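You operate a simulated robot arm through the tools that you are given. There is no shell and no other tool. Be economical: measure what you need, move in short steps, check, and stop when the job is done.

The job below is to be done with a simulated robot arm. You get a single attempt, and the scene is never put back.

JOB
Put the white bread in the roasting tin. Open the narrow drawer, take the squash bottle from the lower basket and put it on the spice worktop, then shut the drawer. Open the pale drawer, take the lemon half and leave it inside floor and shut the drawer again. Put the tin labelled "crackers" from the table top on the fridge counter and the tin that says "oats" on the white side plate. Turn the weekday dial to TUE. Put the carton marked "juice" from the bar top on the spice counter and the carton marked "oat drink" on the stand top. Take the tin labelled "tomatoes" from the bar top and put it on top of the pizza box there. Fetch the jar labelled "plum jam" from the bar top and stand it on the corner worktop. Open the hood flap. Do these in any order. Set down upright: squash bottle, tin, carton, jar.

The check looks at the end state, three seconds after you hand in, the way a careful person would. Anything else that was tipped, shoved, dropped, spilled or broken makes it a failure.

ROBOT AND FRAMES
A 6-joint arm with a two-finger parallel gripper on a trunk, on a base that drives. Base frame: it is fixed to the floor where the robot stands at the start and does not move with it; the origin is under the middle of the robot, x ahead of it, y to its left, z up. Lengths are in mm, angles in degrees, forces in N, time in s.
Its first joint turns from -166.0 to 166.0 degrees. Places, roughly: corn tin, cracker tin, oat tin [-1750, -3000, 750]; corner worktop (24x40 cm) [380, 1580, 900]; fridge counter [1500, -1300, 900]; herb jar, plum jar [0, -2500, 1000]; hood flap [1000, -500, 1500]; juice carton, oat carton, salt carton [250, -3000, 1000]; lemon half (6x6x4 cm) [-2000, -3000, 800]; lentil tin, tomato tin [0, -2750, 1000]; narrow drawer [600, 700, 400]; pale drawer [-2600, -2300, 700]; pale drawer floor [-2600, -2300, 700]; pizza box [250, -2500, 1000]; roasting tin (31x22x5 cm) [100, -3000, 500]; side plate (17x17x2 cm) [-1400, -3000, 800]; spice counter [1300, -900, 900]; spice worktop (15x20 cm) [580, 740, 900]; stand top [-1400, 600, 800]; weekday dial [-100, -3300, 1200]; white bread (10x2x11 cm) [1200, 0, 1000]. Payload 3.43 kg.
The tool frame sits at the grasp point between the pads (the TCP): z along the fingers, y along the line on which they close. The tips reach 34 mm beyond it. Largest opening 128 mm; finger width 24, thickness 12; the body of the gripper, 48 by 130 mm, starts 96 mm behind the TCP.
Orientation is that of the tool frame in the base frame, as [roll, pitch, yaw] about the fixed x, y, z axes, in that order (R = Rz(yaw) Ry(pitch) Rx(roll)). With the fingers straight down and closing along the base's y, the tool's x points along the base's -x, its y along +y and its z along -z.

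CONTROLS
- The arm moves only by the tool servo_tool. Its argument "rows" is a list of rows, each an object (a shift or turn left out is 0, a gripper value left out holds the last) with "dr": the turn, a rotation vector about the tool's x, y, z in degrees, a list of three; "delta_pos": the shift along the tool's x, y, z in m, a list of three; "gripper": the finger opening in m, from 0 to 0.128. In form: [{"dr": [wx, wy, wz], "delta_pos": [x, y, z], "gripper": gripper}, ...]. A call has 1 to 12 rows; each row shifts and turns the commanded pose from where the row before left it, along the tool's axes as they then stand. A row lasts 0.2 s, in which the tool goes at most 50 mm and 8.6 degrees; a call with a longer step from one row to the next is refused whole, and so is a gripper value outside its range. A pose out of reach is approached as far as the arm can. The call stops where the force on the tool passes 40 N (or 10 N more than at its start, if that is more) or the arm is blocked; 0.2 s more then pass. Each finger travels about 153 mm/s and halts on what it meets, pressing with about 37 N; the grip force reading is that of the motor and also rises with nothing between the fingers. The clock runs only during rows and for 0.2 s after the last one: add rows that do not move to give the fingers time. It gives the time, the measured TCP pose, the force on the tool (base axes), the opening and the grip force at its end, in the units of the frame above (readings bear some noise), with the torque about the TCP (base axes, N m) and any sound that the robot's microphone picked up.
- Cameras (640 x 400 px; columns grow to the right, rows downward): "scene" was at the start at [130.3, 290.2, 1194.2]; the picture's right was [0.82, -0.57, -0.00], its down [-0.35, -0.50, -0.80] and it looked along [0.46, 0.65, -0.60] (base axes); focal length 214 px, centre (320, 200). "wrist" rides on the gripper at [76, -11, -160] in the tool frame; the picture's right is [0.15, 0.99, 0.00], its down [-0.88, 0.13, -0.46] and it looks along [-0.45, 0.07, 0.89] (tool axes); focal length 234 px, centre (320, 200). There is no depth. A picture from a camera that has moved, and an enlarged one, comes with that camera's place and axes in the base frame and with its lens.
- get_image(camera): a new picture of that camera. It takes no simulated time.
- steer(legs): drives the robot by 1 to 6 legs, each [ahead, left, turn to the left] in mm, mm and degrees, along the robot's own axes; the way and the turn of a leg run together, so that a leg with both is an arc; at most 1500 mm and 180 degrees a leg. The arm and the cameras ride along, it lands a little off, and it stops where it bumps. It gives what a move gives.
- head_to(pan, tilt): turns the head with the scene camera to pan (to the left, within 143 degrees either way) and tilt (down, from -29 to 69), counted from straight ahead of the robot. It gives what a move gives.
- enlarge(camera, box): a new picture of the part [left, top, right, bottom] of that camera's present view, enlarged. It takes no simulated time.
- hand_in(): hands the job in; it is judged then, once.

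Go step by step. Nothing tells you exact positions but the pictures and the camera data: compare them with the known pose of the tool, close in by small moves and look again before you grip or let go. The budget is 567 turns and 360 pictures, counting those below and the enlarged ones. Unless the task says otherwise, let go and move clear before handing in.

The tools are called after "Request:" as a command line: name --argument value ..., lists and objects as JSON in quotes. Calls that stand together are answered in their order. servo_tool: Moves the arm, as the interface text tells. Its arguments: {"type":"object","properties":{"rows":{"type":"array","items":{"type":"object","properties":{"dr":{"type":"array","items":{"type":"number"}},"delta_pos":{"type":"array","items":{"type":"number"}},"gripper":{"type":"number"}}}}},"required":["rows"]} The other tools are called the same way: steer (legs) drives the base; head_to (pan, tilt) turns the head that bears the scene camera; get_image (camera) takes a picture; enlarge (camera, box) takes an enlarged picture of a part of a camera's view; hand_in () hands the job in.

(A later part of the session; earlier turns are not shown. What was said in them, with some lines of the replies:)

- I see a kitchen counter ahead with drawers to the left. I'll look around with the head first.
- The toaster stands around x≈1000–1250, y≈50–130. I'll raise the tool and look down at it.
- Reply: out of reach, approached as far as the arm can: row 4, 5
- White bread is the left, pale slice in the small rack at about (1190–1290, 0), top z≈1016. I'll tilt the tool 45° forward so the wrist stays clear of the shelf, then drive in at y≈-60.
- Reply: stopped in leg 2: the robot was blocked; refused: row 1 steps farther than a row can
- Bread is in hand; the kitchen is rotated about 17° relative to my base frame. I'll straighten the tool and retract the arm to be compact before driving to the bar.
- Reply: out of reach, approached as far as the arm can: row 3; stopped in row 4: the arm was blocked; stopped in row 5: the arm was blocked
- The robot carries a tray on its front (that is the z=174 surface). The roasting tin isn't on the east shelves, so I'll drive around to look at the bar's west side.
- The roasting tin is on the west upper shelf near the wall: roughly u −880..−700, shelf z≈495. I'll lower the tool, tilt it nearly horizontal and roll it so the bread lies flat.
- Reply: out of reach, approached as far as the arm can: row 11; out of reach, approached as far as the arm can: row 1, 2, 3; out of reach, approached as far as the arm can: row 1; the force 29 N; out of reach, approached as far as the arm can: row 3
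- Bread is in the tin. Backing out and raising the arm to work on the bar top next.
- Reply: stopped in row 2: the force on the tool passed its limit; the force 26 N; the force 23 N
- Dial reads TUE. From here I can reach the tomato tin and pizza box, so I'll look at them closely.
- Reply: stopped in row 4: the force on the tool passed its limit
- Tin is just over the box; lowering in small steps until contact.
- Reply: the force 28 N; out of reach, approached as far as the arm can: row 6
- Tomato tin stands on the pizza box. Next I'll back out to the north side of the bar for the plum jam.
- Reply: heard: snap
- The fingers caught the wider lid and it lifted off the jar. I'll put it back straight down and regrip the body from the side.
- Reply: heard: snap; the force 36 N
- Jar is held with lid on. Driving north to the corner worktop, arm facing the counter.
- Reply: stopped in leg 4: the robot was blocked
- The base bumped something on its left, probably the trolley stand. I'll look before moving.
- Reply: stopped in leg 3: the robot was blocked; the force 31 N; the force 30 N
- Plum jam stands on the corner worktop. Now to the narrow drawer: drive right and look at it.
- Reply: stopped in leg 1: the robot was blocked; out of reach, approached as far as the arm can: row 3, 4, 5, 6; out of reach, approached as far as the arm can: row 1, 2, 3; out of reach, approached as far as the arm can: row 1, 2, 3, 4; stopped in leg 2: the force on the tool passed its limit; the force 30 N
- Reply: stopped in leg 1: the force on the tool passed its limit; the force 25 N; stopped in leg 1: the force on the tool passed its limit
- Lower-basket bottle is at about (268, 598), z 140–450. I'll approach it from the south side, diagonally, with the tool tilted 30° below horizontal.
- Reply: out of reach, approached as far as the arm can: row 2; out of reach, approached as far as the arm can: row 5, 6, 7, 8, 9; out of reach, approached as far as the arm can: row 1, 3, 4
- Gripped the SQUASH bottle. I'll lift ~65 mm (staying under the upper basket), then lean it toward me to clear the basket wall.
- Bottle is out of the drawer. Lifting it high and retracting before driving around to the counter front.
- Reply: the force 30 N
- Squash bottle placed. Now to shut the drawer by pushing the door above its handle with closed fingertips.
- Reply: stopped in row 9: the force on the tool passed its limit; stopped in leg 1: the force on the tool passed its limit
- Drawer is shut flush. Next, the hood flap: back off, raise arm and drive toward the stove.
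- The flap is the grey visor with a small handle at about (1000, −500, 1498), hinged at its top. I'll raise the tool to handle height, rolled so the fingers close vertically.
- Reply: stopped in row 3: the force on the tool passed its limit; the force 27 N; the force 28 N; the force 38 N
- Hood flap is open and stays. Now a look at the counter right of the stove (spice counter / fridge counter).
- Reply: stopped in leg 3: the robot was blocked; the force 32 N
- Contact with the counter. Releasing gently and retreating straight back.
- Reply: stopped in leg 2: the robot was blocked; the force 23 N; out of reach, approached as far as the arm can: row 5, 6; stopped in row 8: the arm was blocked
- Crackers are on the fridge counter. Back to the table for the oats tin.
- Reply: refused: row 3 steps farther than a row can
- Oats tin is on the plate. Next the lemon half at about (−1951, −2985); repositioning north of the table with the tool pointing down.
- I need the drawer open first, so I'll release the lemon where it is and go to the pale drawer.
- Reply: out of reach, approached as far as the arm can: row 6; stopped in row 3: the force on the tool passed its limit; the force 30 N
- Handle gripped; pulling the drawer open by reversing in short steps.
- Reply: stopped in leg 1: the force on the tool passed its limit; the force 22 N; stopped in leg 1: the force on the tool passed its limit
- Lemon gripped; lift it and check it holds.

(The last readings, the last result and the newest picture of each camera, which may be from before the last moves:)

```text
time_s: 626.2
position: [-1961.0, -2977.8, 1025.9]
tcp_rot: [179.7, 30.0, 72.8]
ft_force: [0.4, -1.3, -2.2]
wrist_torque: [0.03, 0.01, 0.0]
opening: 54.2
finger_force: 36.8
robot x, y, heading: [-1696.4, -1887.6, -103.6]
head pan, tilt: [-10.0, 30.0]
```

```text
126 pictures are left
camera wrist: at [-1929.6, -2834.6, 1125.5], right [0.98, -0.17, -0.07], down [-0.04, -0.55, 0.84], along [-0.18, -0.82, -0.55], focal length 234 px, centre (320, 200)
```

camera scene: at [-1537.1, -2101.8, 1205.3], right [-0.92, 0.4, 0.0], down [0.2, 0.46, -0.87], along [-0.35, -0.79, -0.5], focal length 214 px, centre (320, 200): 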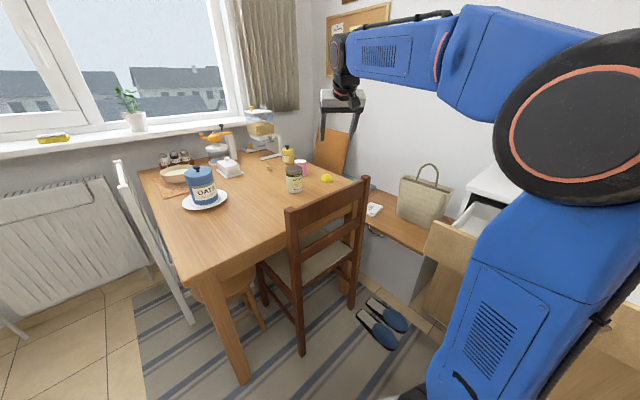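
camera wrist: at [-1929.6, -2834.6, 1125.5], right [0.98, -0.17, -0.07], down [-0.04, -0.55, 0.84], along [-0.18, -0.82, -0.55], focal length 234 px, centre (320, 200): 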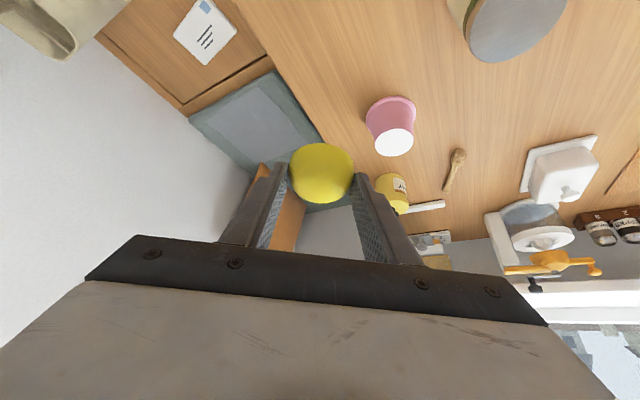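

Request:
servo_tool --rows '[{"delta_pos": [0.039, 0, -0.0225]}, {"delta_pos": [0.039, 0, -0.0225]}, {"delta_pos": [0.039, 0, -0.0225]}, {"delta_pos": [0.039, 0, -0.0225]}, {"delta_pos": [0.039, 0, -0.0225]}, {"delta_pos": [0.039, 0, -0.0225]}, {}]'

Request:
steer --legs '[[-280, 0, 0], [0, 0, -59], [0, 300, 0]]'

Request:
head_to --pan 0 --tilt 40

Request:
get_image --camera "scene"

Request:
get_image --camera "wrist"

```text
time_s: 627.8
position: [-1880.3, -2719.1, 1023.3]
tcp_rot: [179.7, 30.1, 72.9]
ft_force: [-0.8, 0.3, -0.6]
wrist_torque: [-0.02, 0.04, 0.0]
opening: 54.6
finger_force: 36.9
robot x, y, heading: [-1697.8, -1885.3, -103.7]
head pan, tilt: [-10.0, 30.0]
```

```text
time_s: 634.0
position: [-2341.1, -2171.1, 1024.4]
tcp_rot: [179.6, 30.0, 14.3]
ft_force: [-0.1, -0.3, -1.1]
wrist_torque: [0.0, -0.02, 0.0]
opening: 54.7
finger_force: 36.9
robot x, y, heading: [-1533.9, -1890.6, -162.3]
head pan, tilt: [-10.0, 30.0]
```

```text
time_s: 634.8
position: [-2340.2, -2170.2, 1024.3]
tcp_rot: [179.7, 30.0, 14.3]
ft_force: [0.0, 0.4, -1.0]
wrist_torque: [0.02, 0.01, 0.01]
opening: 54.4
finger_force: 36.8
robot x, y, heading: [-1536.7, -1894.1, -162.1]
head pan, tilt: [0.0, 40.0]
```

```text
125 pictures are left
camera scene: at [-1625.5, -2153.9, 1190.0], right [-0.31, 0.95, 0.0], down [0.61, 0.2, -0.77], along [-0.73, -0.24, -0.64], focal length 214 px, centre (320, 200)
```

scene: 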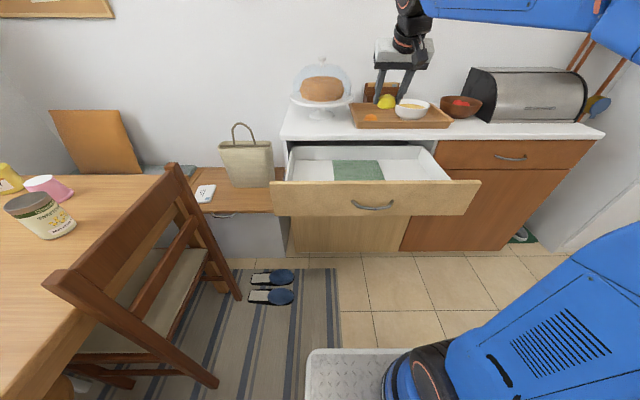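

```text
124 pictures are left
camera wrist: at [-2203.0, -2122.2, 1125.2], right [0.37, -0.93, -0.07], down [-0.49, -0.26, 0.84], along [-0.79, -0.28, -0.55], focal length 234 px, centre (320, 200)
```

wrist: 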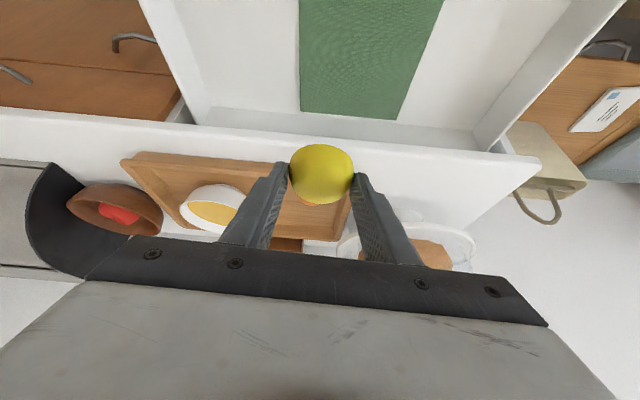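

Request:
servo_tool --rows '[{"dr": [0, 7.5, 0], "delta_pos": [0, -0.043, 0]}, {"dr": [0, 7.5, 0], "delta_pos": [0, -0.043, 0]}, {"delta_pos": [0.015, -0.043, -0.004]}, {"delta_pos": [0.0119, 0, 0.0444]}, {"delta_pos": [0.0119, 0, 0.0444]}, {"delta_pos": [0.0119, 0, 0.0444]}, {"delta_pos": [0.0119, 0, 0.0444]}, {}]'

Request:
get_image --camera "wrist"

Request:
get_image --camera "scene"

```text
time_s: 636.5
position: [-2359.1, -2043.5, 837.9]
tcp_rot: [179.7, 15.0, 14.4]
ft_force: [0.6, 0.5, -1.0]
wrist_torque: [0.0, -0.01, 0.02]
opening: 54.1
finger_force: 37.3
robot x, y, heading: [-1533.0, -1890.3, -162.0]
head pan, tilt: [0.0, 40.0]
```

```text
123 pictures are left
camera wrist: at [-2250.8, -2002.3, 973.3], right [0.38, -0.92, -0.03], down [-0.68, -0.31, 0.67], along [-0.63, -0.23, -0.74], focal length 234 px, centre (320, 200)
```

wrist: 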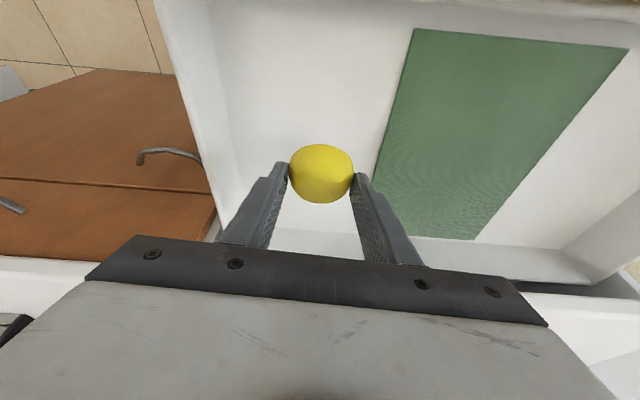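

```text
122 pictures are left
camera scene: at [-1625.5, -2153.9, 1190.0], right [-0.31, 0.95, 0.0], down [0.61, 0.2, -0.77], along [-0.73, -0.24, -0.64], focal length 214 px, centre (320, 200)
```

scene: 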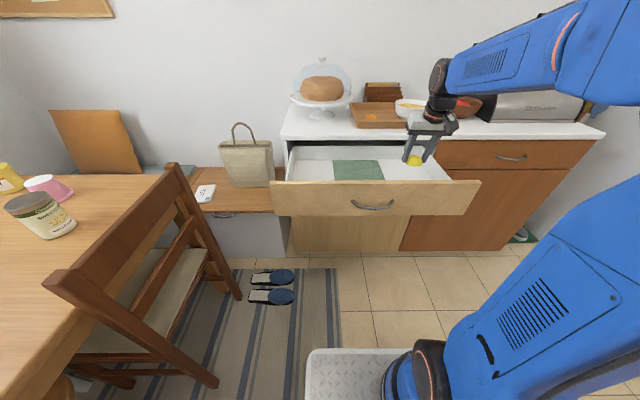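

Request:
servo_tool --rows '[{"delta_pos": [0.0078, 0, 0.029]}, {"delta_pos": [0.0078, 0, 0.029]}, {"delta_pos": [0.0026, 0, 0.0097]}, {}]'

Request:
get_image --camera "wrist"

Request:
enlarge --camera "scene" --box '[320, 80, 500, 220]'

```text
time_s: 637.5
position: [-2357.5, -2043.6, 768.2]
tcp_rot: [179.6, 15.0, 14.4]
ft_force: [0.0, -1.2, -0.4]
wrist_torque: [-0.02, -0.01, 0.01]
opening: 54.5
finger_force: 36.6
robot x, y, heading: [-1539.7, -1891.0, -162.2]
head pan, tilt: [0.0, 40.0]
```

```text
121 pictures are left
camera wrist: at [-2250.8, -2002.2, 903.5], right [0.38, -0.92, -0.03], down [-0.68, -0.31, 0.67], along [-0.63, -0.23, -0.74], focal length 234 px, centre (320, 200)
```

wrist: 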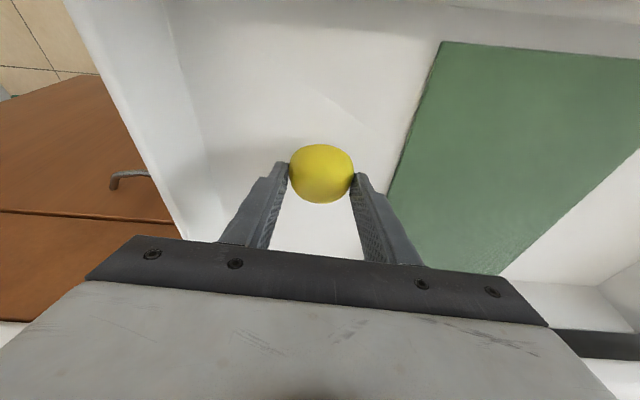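

```text
2.86 times, centred on (410, 150) of scene
camera zoom: at [-1625.5, -2154.0, 1190.0], right [-0.31, 0.95, 0.0], down [0.61, 0.2, -0.77], along [-0.73, -0.24, -0.64], focal length 613 px, centre (63, 343)
```

zoom: 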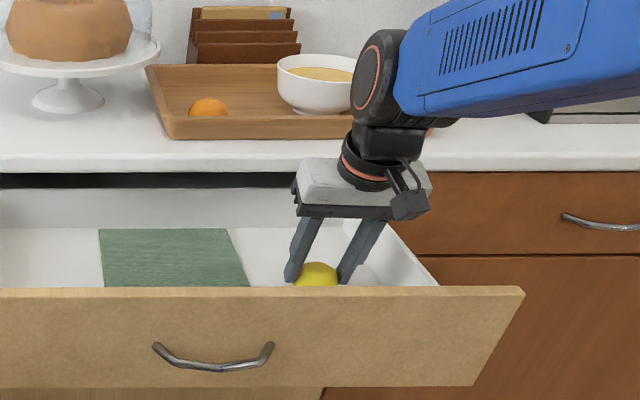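

Request:
servo_tool --rows '[{"delta_pos": [0.0026, -0.004, 0.0097]}, {"delta_pos": [0.0026, 0, 0.0097]}, {}]'

Request:
get_image --camera "wrist"

```text
time_s: 638.4
position: [-2358.8, -2039.2, 751.3]
tcp_rot: [179.7, 15.2, 14.3]
ft_force: [-0.4, -1.0, 25.7]
wrist_torque: [-0.21, 0.68, 0.03]
opening: 54.7
finger_force: 36.9
robot x, y, heading: [-1537.5, -1894.5, -162.3]
head pan, tilt: [0.0, 40.0]
```

```text
119 pictures are left
camera wrist: at [-2251.2, -1998.5, 885.7], right [0.38, -0.92, -0.03], down [-0.68, -0.31, 0.67], along [-0.63, -0.23, -0.74], focal length 234 px, centre (320, 200)
```

wrist: 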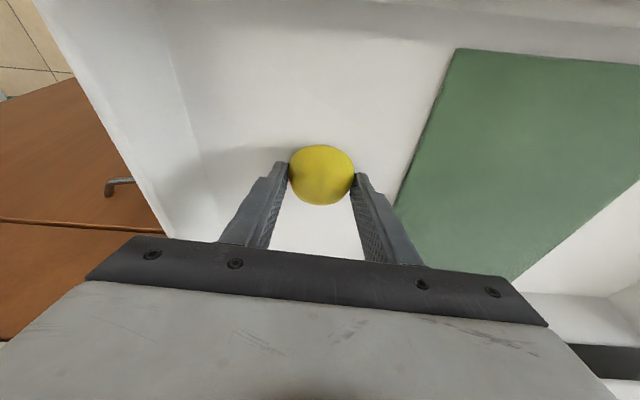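

Lemon touches the drawer floor. Releasing and rising.

Request:
servo_tool --rows '[{"delta_pos": [0, 0, -0.002], "gripper": 0.062}, {"gripper": 0.085}, {}, {"delta_pos": [-0.01, 0, -0.037]}, {"delta_pos": [-0.0119, 0, -0.0444]}, {"delta_pos": [-0.0119, 0, -0.0444]}, {"delta_pos": [-0.0119, 0, -0.0444]}, {"delta_pos": [-0.0119, 0, -0.0444]}, {}]'

Request:
get_image --camera "wrist"

```text
time_s: 640.4
position: [-2358.5, -2037.9, 974.2]
tcp_rot: [179.6, 15.0, 14.4]
ft_force: [0.3, 0.5, -0.1]
wrist_torque: [-0.03, 0.0, 0.02]
opening: 85.0
finger_force: 0.0
robot x, y, heading: [-1533.7, -1891.0, -162.2]
head pan, tilt: [0.0, 40.0]
```

```text
118 pictures are left
camera wrist: at [-2250.9, -1996.0, 1109.2], right [0.38, -0.92, -0.03], down [-0.68, -0.31, 0.67], along [-0.63, -0.23, -0.74], focal length 234 px, centre (320, 200)
```

wrist: 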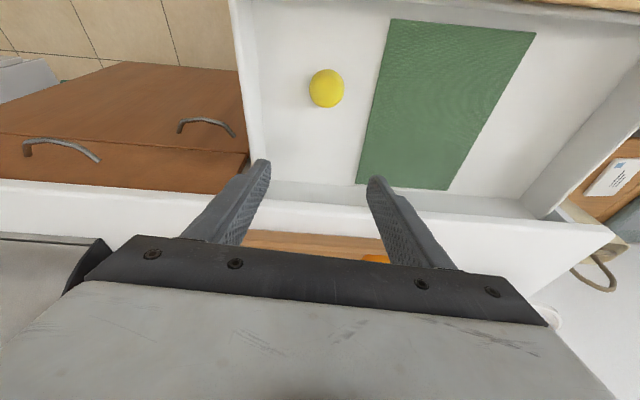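

Request:
steer --legs '[[-380, 100, 0]]'

Request:
servo_tool --rows '[{"dr": [0, -7.5, 0], "gripper": 0.0}, {"dr": [0, -7.5, 0]}, {"dr": [0, -7.5, 0]}, {"dr": [0, -7.5, 0]}, {"dr": [0, -7.5, 0]}, {"dr": [0, -7.5, 0]}, {"dr": [0, -7.5, 0]}, {"dr": [0, -7.5, 0]}, {"dr": [0, -7.5, 0]}, {"dr": [0, -7.5, 0]}, {}]'

Request:
servo_tool --rows '[{"delta_pos": [0.04, 0.02, 0.01]}, {"delta_pos": [0.04, 0.02, 0.01]}, {"delta_pos": [0.04, 0.02, 0.01]}, {"delta_pos": [0.04, 0.02, 0.01]}, {"delta_pos": [0.02, 0.0, 0.0]}, {}]'

Request:
get_image --camera "scene"

```text
time_s: 642.8
position: [-1963.9, -2012.8, 973.5]
tcp_rot: [179.7, 15.1, 14.2]
ft_force: [-0.3, 0.3, 0.4]
wrist_torque: [0.0, 0.0, 0.01]
opening: 85.1
finger_force: 0.1
robot x, y, heading: [-1140.8, -1867.4, -162.2]
head pan, tilt: [0.0, 40.0]
```

```text
time_s: 645.2
position: [-1965.3, -2006.9, 972.7]
tcp_rot: [-178.2, 85.3, 15.0]
ft_force: [0.8, 0.3, 0.2]
wrist_torque: [0.0, 0.0, -0.02]
opening: 0.0
finger_force: 33.7
out of reach, approached as far as the arm can: row 8
robot x, y, heading: [-1145.4, -1869.1, -162.4]
head pan, tilt: [0.0, 40.0]
```

```text
time_s: 646.6
position: [-1971.8, -2090.3, 788.9]
tcp_rot: [-178.0, 85.5, 15.0]
ft_force: [0.6, 0.9, -1.1]
wrist_torque: [0.01, 0.0, -0.02]
opening: 0.0
finger_force: 32.7
robot x, y, heading: [-1145.5, -1871.9, -162.3]
head pan, tilt: [0.0, 40.0]
```

```text
117 pictures are left
camera scene: at [-1230.7, -2131.3, 1190.0], right [-0.3, 0.95, 0.0], down [0.61, 0.2, -0.77], along [-0.73, -0.23, -0.64], focal length 214 px, centre (320, 200)
```

scene: 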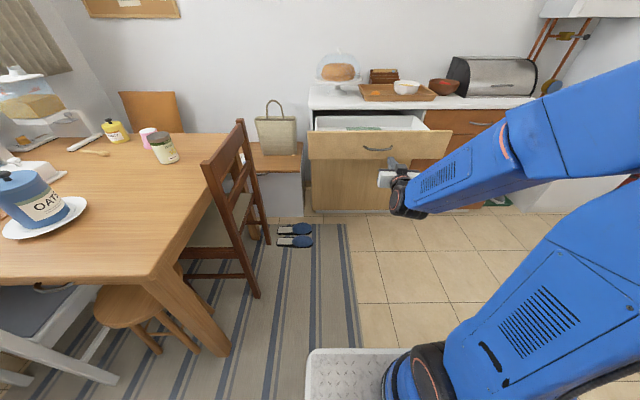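

Request:
steer --legs '[[150, 0, 0]]'

Request:
steer --legs '[[120, 0, 0]]'

Request:
get_image --camera "scene"

```text
time_s: 648.0
position: [-2114.7, -2135.9, 788.4]
tcp_rot: [-178.2, 85.4, 15.0]
ft_force: [1.0, -0.2, -0.3]
wrist_torque: [-0.02, 0.0, -0.01]
opening: 0.0
finger_force: 32.6
robot x, y, heading: [-1284.7, -1913.1, -162.0]
head pan, tilt: [0.0, 40.0]
```

```text
time_s: 649.2
position: [-2228.4, -2173.6, 790.2]
tcp_rot: [-178.3, 85.4, 14.9]
ft_force: [0.3, -0.2, 0.5]
wrist_torque: [-0.03, 0.0, 0.0]
opening: 0.0
finger_force: 32.7
robot x, y, heading: [-1400.4, -1951.2, -162.2]
head pan, tilt: [0.0, 40.0]
```

```text
116 pictures are left
camera scene: at [-1487.6, -2213.7, 1190.0], right [-0.31, 0.95, 0.0], down [0.61, 0.2, -0.77], along [-0.73, -0.23, -0.64], focal length 214 px, centre (320, 200)
```

scene: 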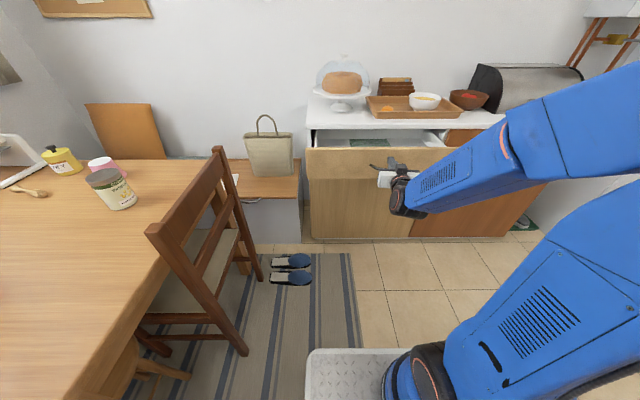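

Request:
steer --legs '[[110, 0, 0]]'

Request:
steer --legs '[[70, 0, 0]]'

Request:
steer --legs '[[40, 0, 0]]'

Request:
get_image --camera "scene"

```text
time_s: 650.4
position: [-2333.0, -2207.5, 789.8]
tcp_rot: [-178.2, 85.4, 15.1]
ft_force: [-1.0, -0.3, -0.2]
wrist_torque: [0.02, -0.04, -0.01]
opening: 0.0
finger_force: 33.1
robot x, y, heading: [-1503.4, -1986.7, -162.1]
head pan, tilt: [0.0, 40.0]
```

```text
time_s: 651.5
position: [-2400.7, -2229.9, 788.6]
tcp_rot: [-178.1, 85.4, 15.2]
ft_force: [-0.1, -0.1, 0.1]
wrist_torque: [-0.03, 0.0, 0.0]
opening: 0.0
finger_force: 32.7
robot x, y, heading: [-1572.4, -2009.7, -162.1]
head pan, tilt: [0.0, 40.0]
```

```text
time_s: 652.3
position: [-2417.7, -2236.3, 788.9]
tcp_rot: [-177.5, 85.3, 15.8]
ft_force: [20.5, 7.1, 10.3]
wrist_torque: [-0.23, 0.47, 0.13]
opening: 0.0
finger_force: 33.0
robot x, y, heading: [-1589.5, -2017.0, -162.2]
head pan, tilt: [0.0, 40.0]
stopped in leg 1: the force on the tool passed its limit (the readings are from after the stop); the commanded pose is now the measured one
```

```text
115 pictures are left
camera scene: at [-1679.5, -2275.8, 1190.1], right [-0.31, 0.95, 0.0], down [0.61, 0.2, -0.77], along [-0.73, -0.24, -0.64], focal length 214 px, centre (320, 200)
```

scene: 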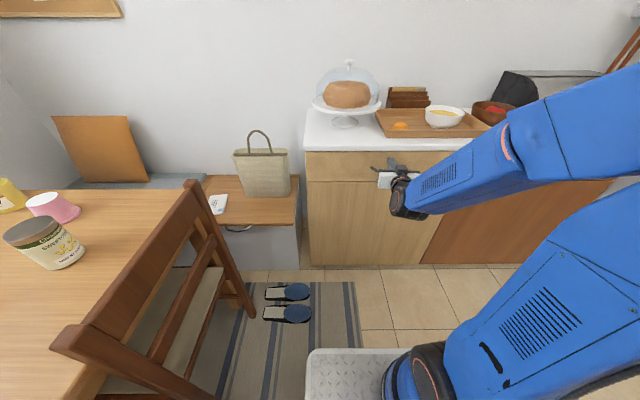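

Pale drawer is shut. Backing off, then a final check around the room.

Request:
steer --legs '[[-500, 0, 0]]'

Request:
servo_tool --rows '[{"delta_pos": [-0.045, 0, 0]}, {"delta_pos": [-0.045, 0, 0]}, {"delta_pos": [-0.045, 0, 0]}, {"delta_pos": [-0.045, 0, 0]}, {"delta_pos": [-0.045, 0, 0]}, {}]'

Request:
head_to --pan 110 --tilt 20

Request:
get_image --camera "scene"

Request:
head_to --pan 45 --tilt 20

Request:
get_image --camera "scene"

```text
time_s: 655.2
position: [-1954.9, -2084.3, 787.0]
tcp_rot: [-177.5, 85.2, 15.7]
ft_force: [0.5, 0.9, 0.3]
wrist_torque: [0.02, -0.05, -0.02]
opening: 0.0
finger_force: 33.4
robot x, y, heading: [-1126.5, -1867.3, -162.6]
head pan, tilt: [0.0, 40.0]
```

```text
time_s: 656.6
position: [-1972.5, -2087.5, 1013.5]
tcp_rot: [-177.5, 85.2, 15.7]
ft_force: [0.2, 0.3, -0.2]
wrist_torque: [0.01, 0.0, -0.01]
opening: 0.1
finger_force: 32.6
robot x, y, heading: [-1126.2, -1864.6, -162.5]
head pan, tilt: [0.0, 40.0]
```

```text
time_s: 658.5
position: [-1972.4, -2087.9, 1013.5]
tcp_rot: [-177.5, 85.2, 15.7]
ft_force: [-0.7, -0.5, 0.1]
wrist_torque: [0.02, 0.0, 0.02]
opening: 0.2
finger_force: 32.7
robot x, y, heading: [-1125.1, -1861.0, -162.0]
head pan, tilt: [110.0, 20.0]
```

```text
114 pictures are left
camera scene: at [-1078.6, -2174.2, 1221.4], right [-0.79, -0.61, 0.0], down [-0.21, 0.27, -0.94], along [0.57, -0.74, -0.34], focal length 214 px, centre (320, 200)
```

scene: 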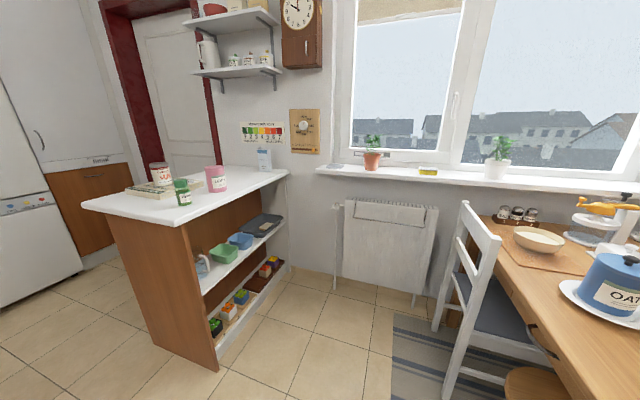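

```text
time_s: 659.8
position: [-1972.3, -2087.7, 1012.5]
tcp_rot: [-177.5, 85.2, 15.7]
ft_force: [-0.2, 0.0, 0.3]
wrist_torque: [0.0, -0.01, -0.03]
opening: 0.0
finger_force: 33.2
robot x, y, heading: [-1127.6, -1861.3, -162.5]
head pan, tilt: [45.0, 20.0]
```

```text
113 pictures are left
camera scene: at [-1178.1, -2183.3, 1221.4], right [-0.89, 0.46, 0.0], down [0.16, 0.3, -0.94], along [-0.43, -0.84, -0.34], focal length 214 px, centre (320, 200)
```

scene: 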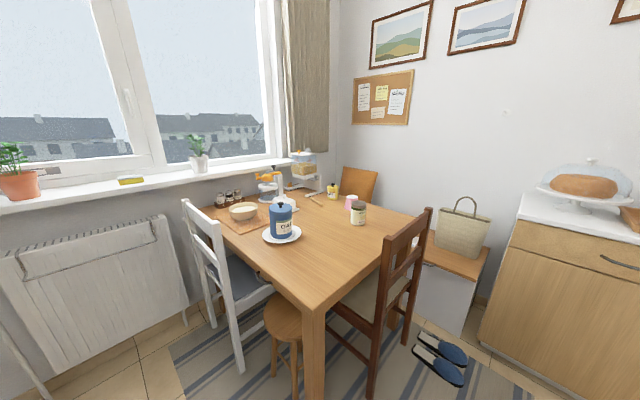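

Request:
head_to --pan -143 --tilt 5

Request:
get_image --camera "scene"

Request:
enlarge --camera "scene" --box '[340, 120, 640, 300]'

Request:
enlarge --camera "scene" --box '[0, 120, 300, 300]'

```text
time_s: 662.6
position: [-1971.4, -2087.7, 1013.3]
tcp_rot: [-177.6, 85.2, 15.6]
ft_force: [-0.1, 0.3, 0.7]
wrist_torque: [0.02, -0.02, -0.01]
opening: 0.1
finger_force: 32.7
robot x, y, heading: [-1125.9, -1868.0, -162.4]
head pan, tilt: [-143.0, 5.0]
```

```text
112 pictures are left
camera scene: at [-1082.5, -2025.5, 1245.7], right [0.82, -0.58, 0.0], down [-0.05, -0.07, -1.0], along [0.57, 0.81, -0.09], focal length 214 px, centre (320, 200)
```

scene: 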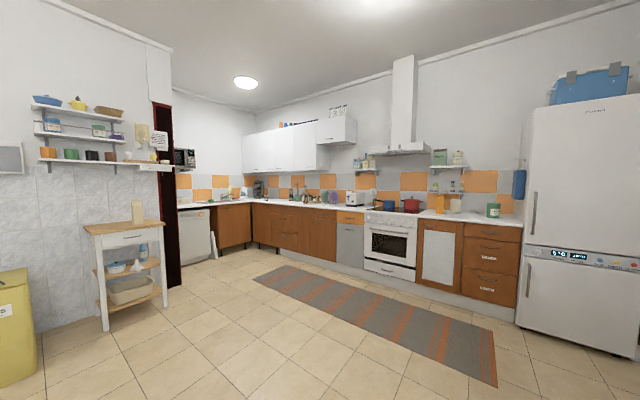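

```text
2.13 times, centred on (490, 210) of scene
camera zoom: at [-1082.5, -2025.5, 1245.7], right [0.82, -0.58, 0.0], down [-0.05, -0.07, -1.0], along [0.57, 0.81, -0.09], focal length 458 px, centre (-43, 179)
```

zoom: 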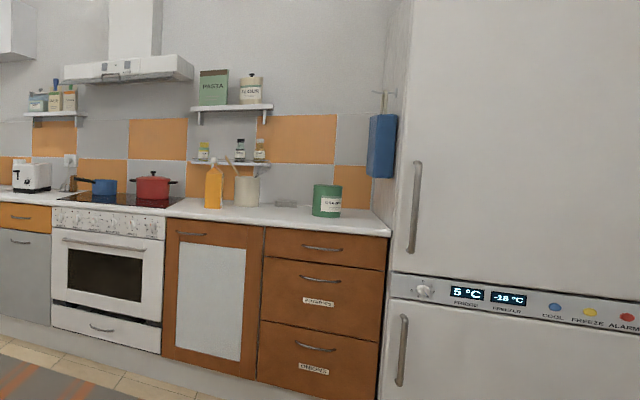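

```text
2.13 times, centred on (150, 210) of scene
camera zoom: at [-1082.5, -2025.5, 1245.7], right [0.82, -0.58, 0.0], down [-0.05, -0.07, -1.0], along [0.57, 0.81, -0.09], focal length 458 px, centre (683, 179)
```

zoom: 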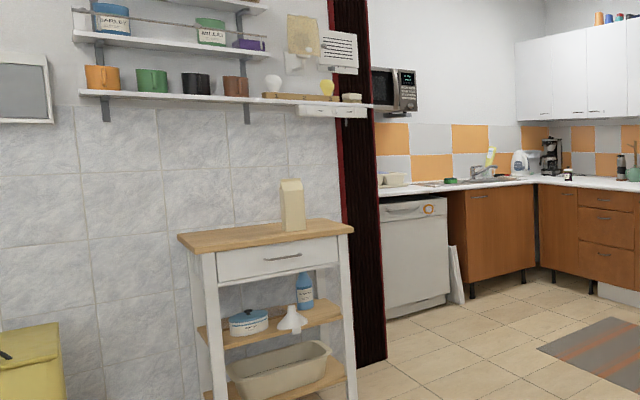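

Request:
enlarge --camera "scene" --box '[230, 160, 390, 280]'

```text
3.33 times, centred on (310, 220) of scene
camera zoom: at [-1082.5, -2025.5, 1245.7], right [0.82, -0.58, 0.0], down [-0.05, -0.07, -1.0], along [0.57, 0.81, -0.09], focal length 715 px, centre (353, 133)
```

zoom: 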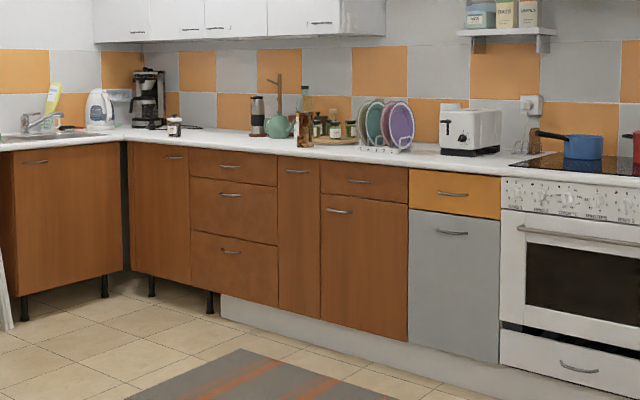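

Everything is where it should be: the jar, bottle, cartons and tins stand upright, both drawers are shut, the flap is open and the dial is at TUE. I'm handing in.

Request:
hand_in

```text
The job is handed in.
```

I finished every item on the list and handed the job in. In the final look, the jar, squash bottle, cartons and tins were upright, both drawers were shut and the hood flap was open. I did not check the bread, the lemon half or the dial again at the end, but they looked right when I left them.

Four things happened along the way that the check may notice:
- **Jam jar lid:** it came off when I first gripped the jar. I pressed it back until it snapped on, then picked the jar up by its body.
- **Stand:** the robot's base bumped the stand while I was carrying the jam. I saw no clear sign that it moved.
- **Bar:** the base also bumped the north end of the bar. Nothing on the bar looked tipped or out of place afterwards.
- **Walls and door frame:** the base touched these a few times in tight spots, with no visible effect.
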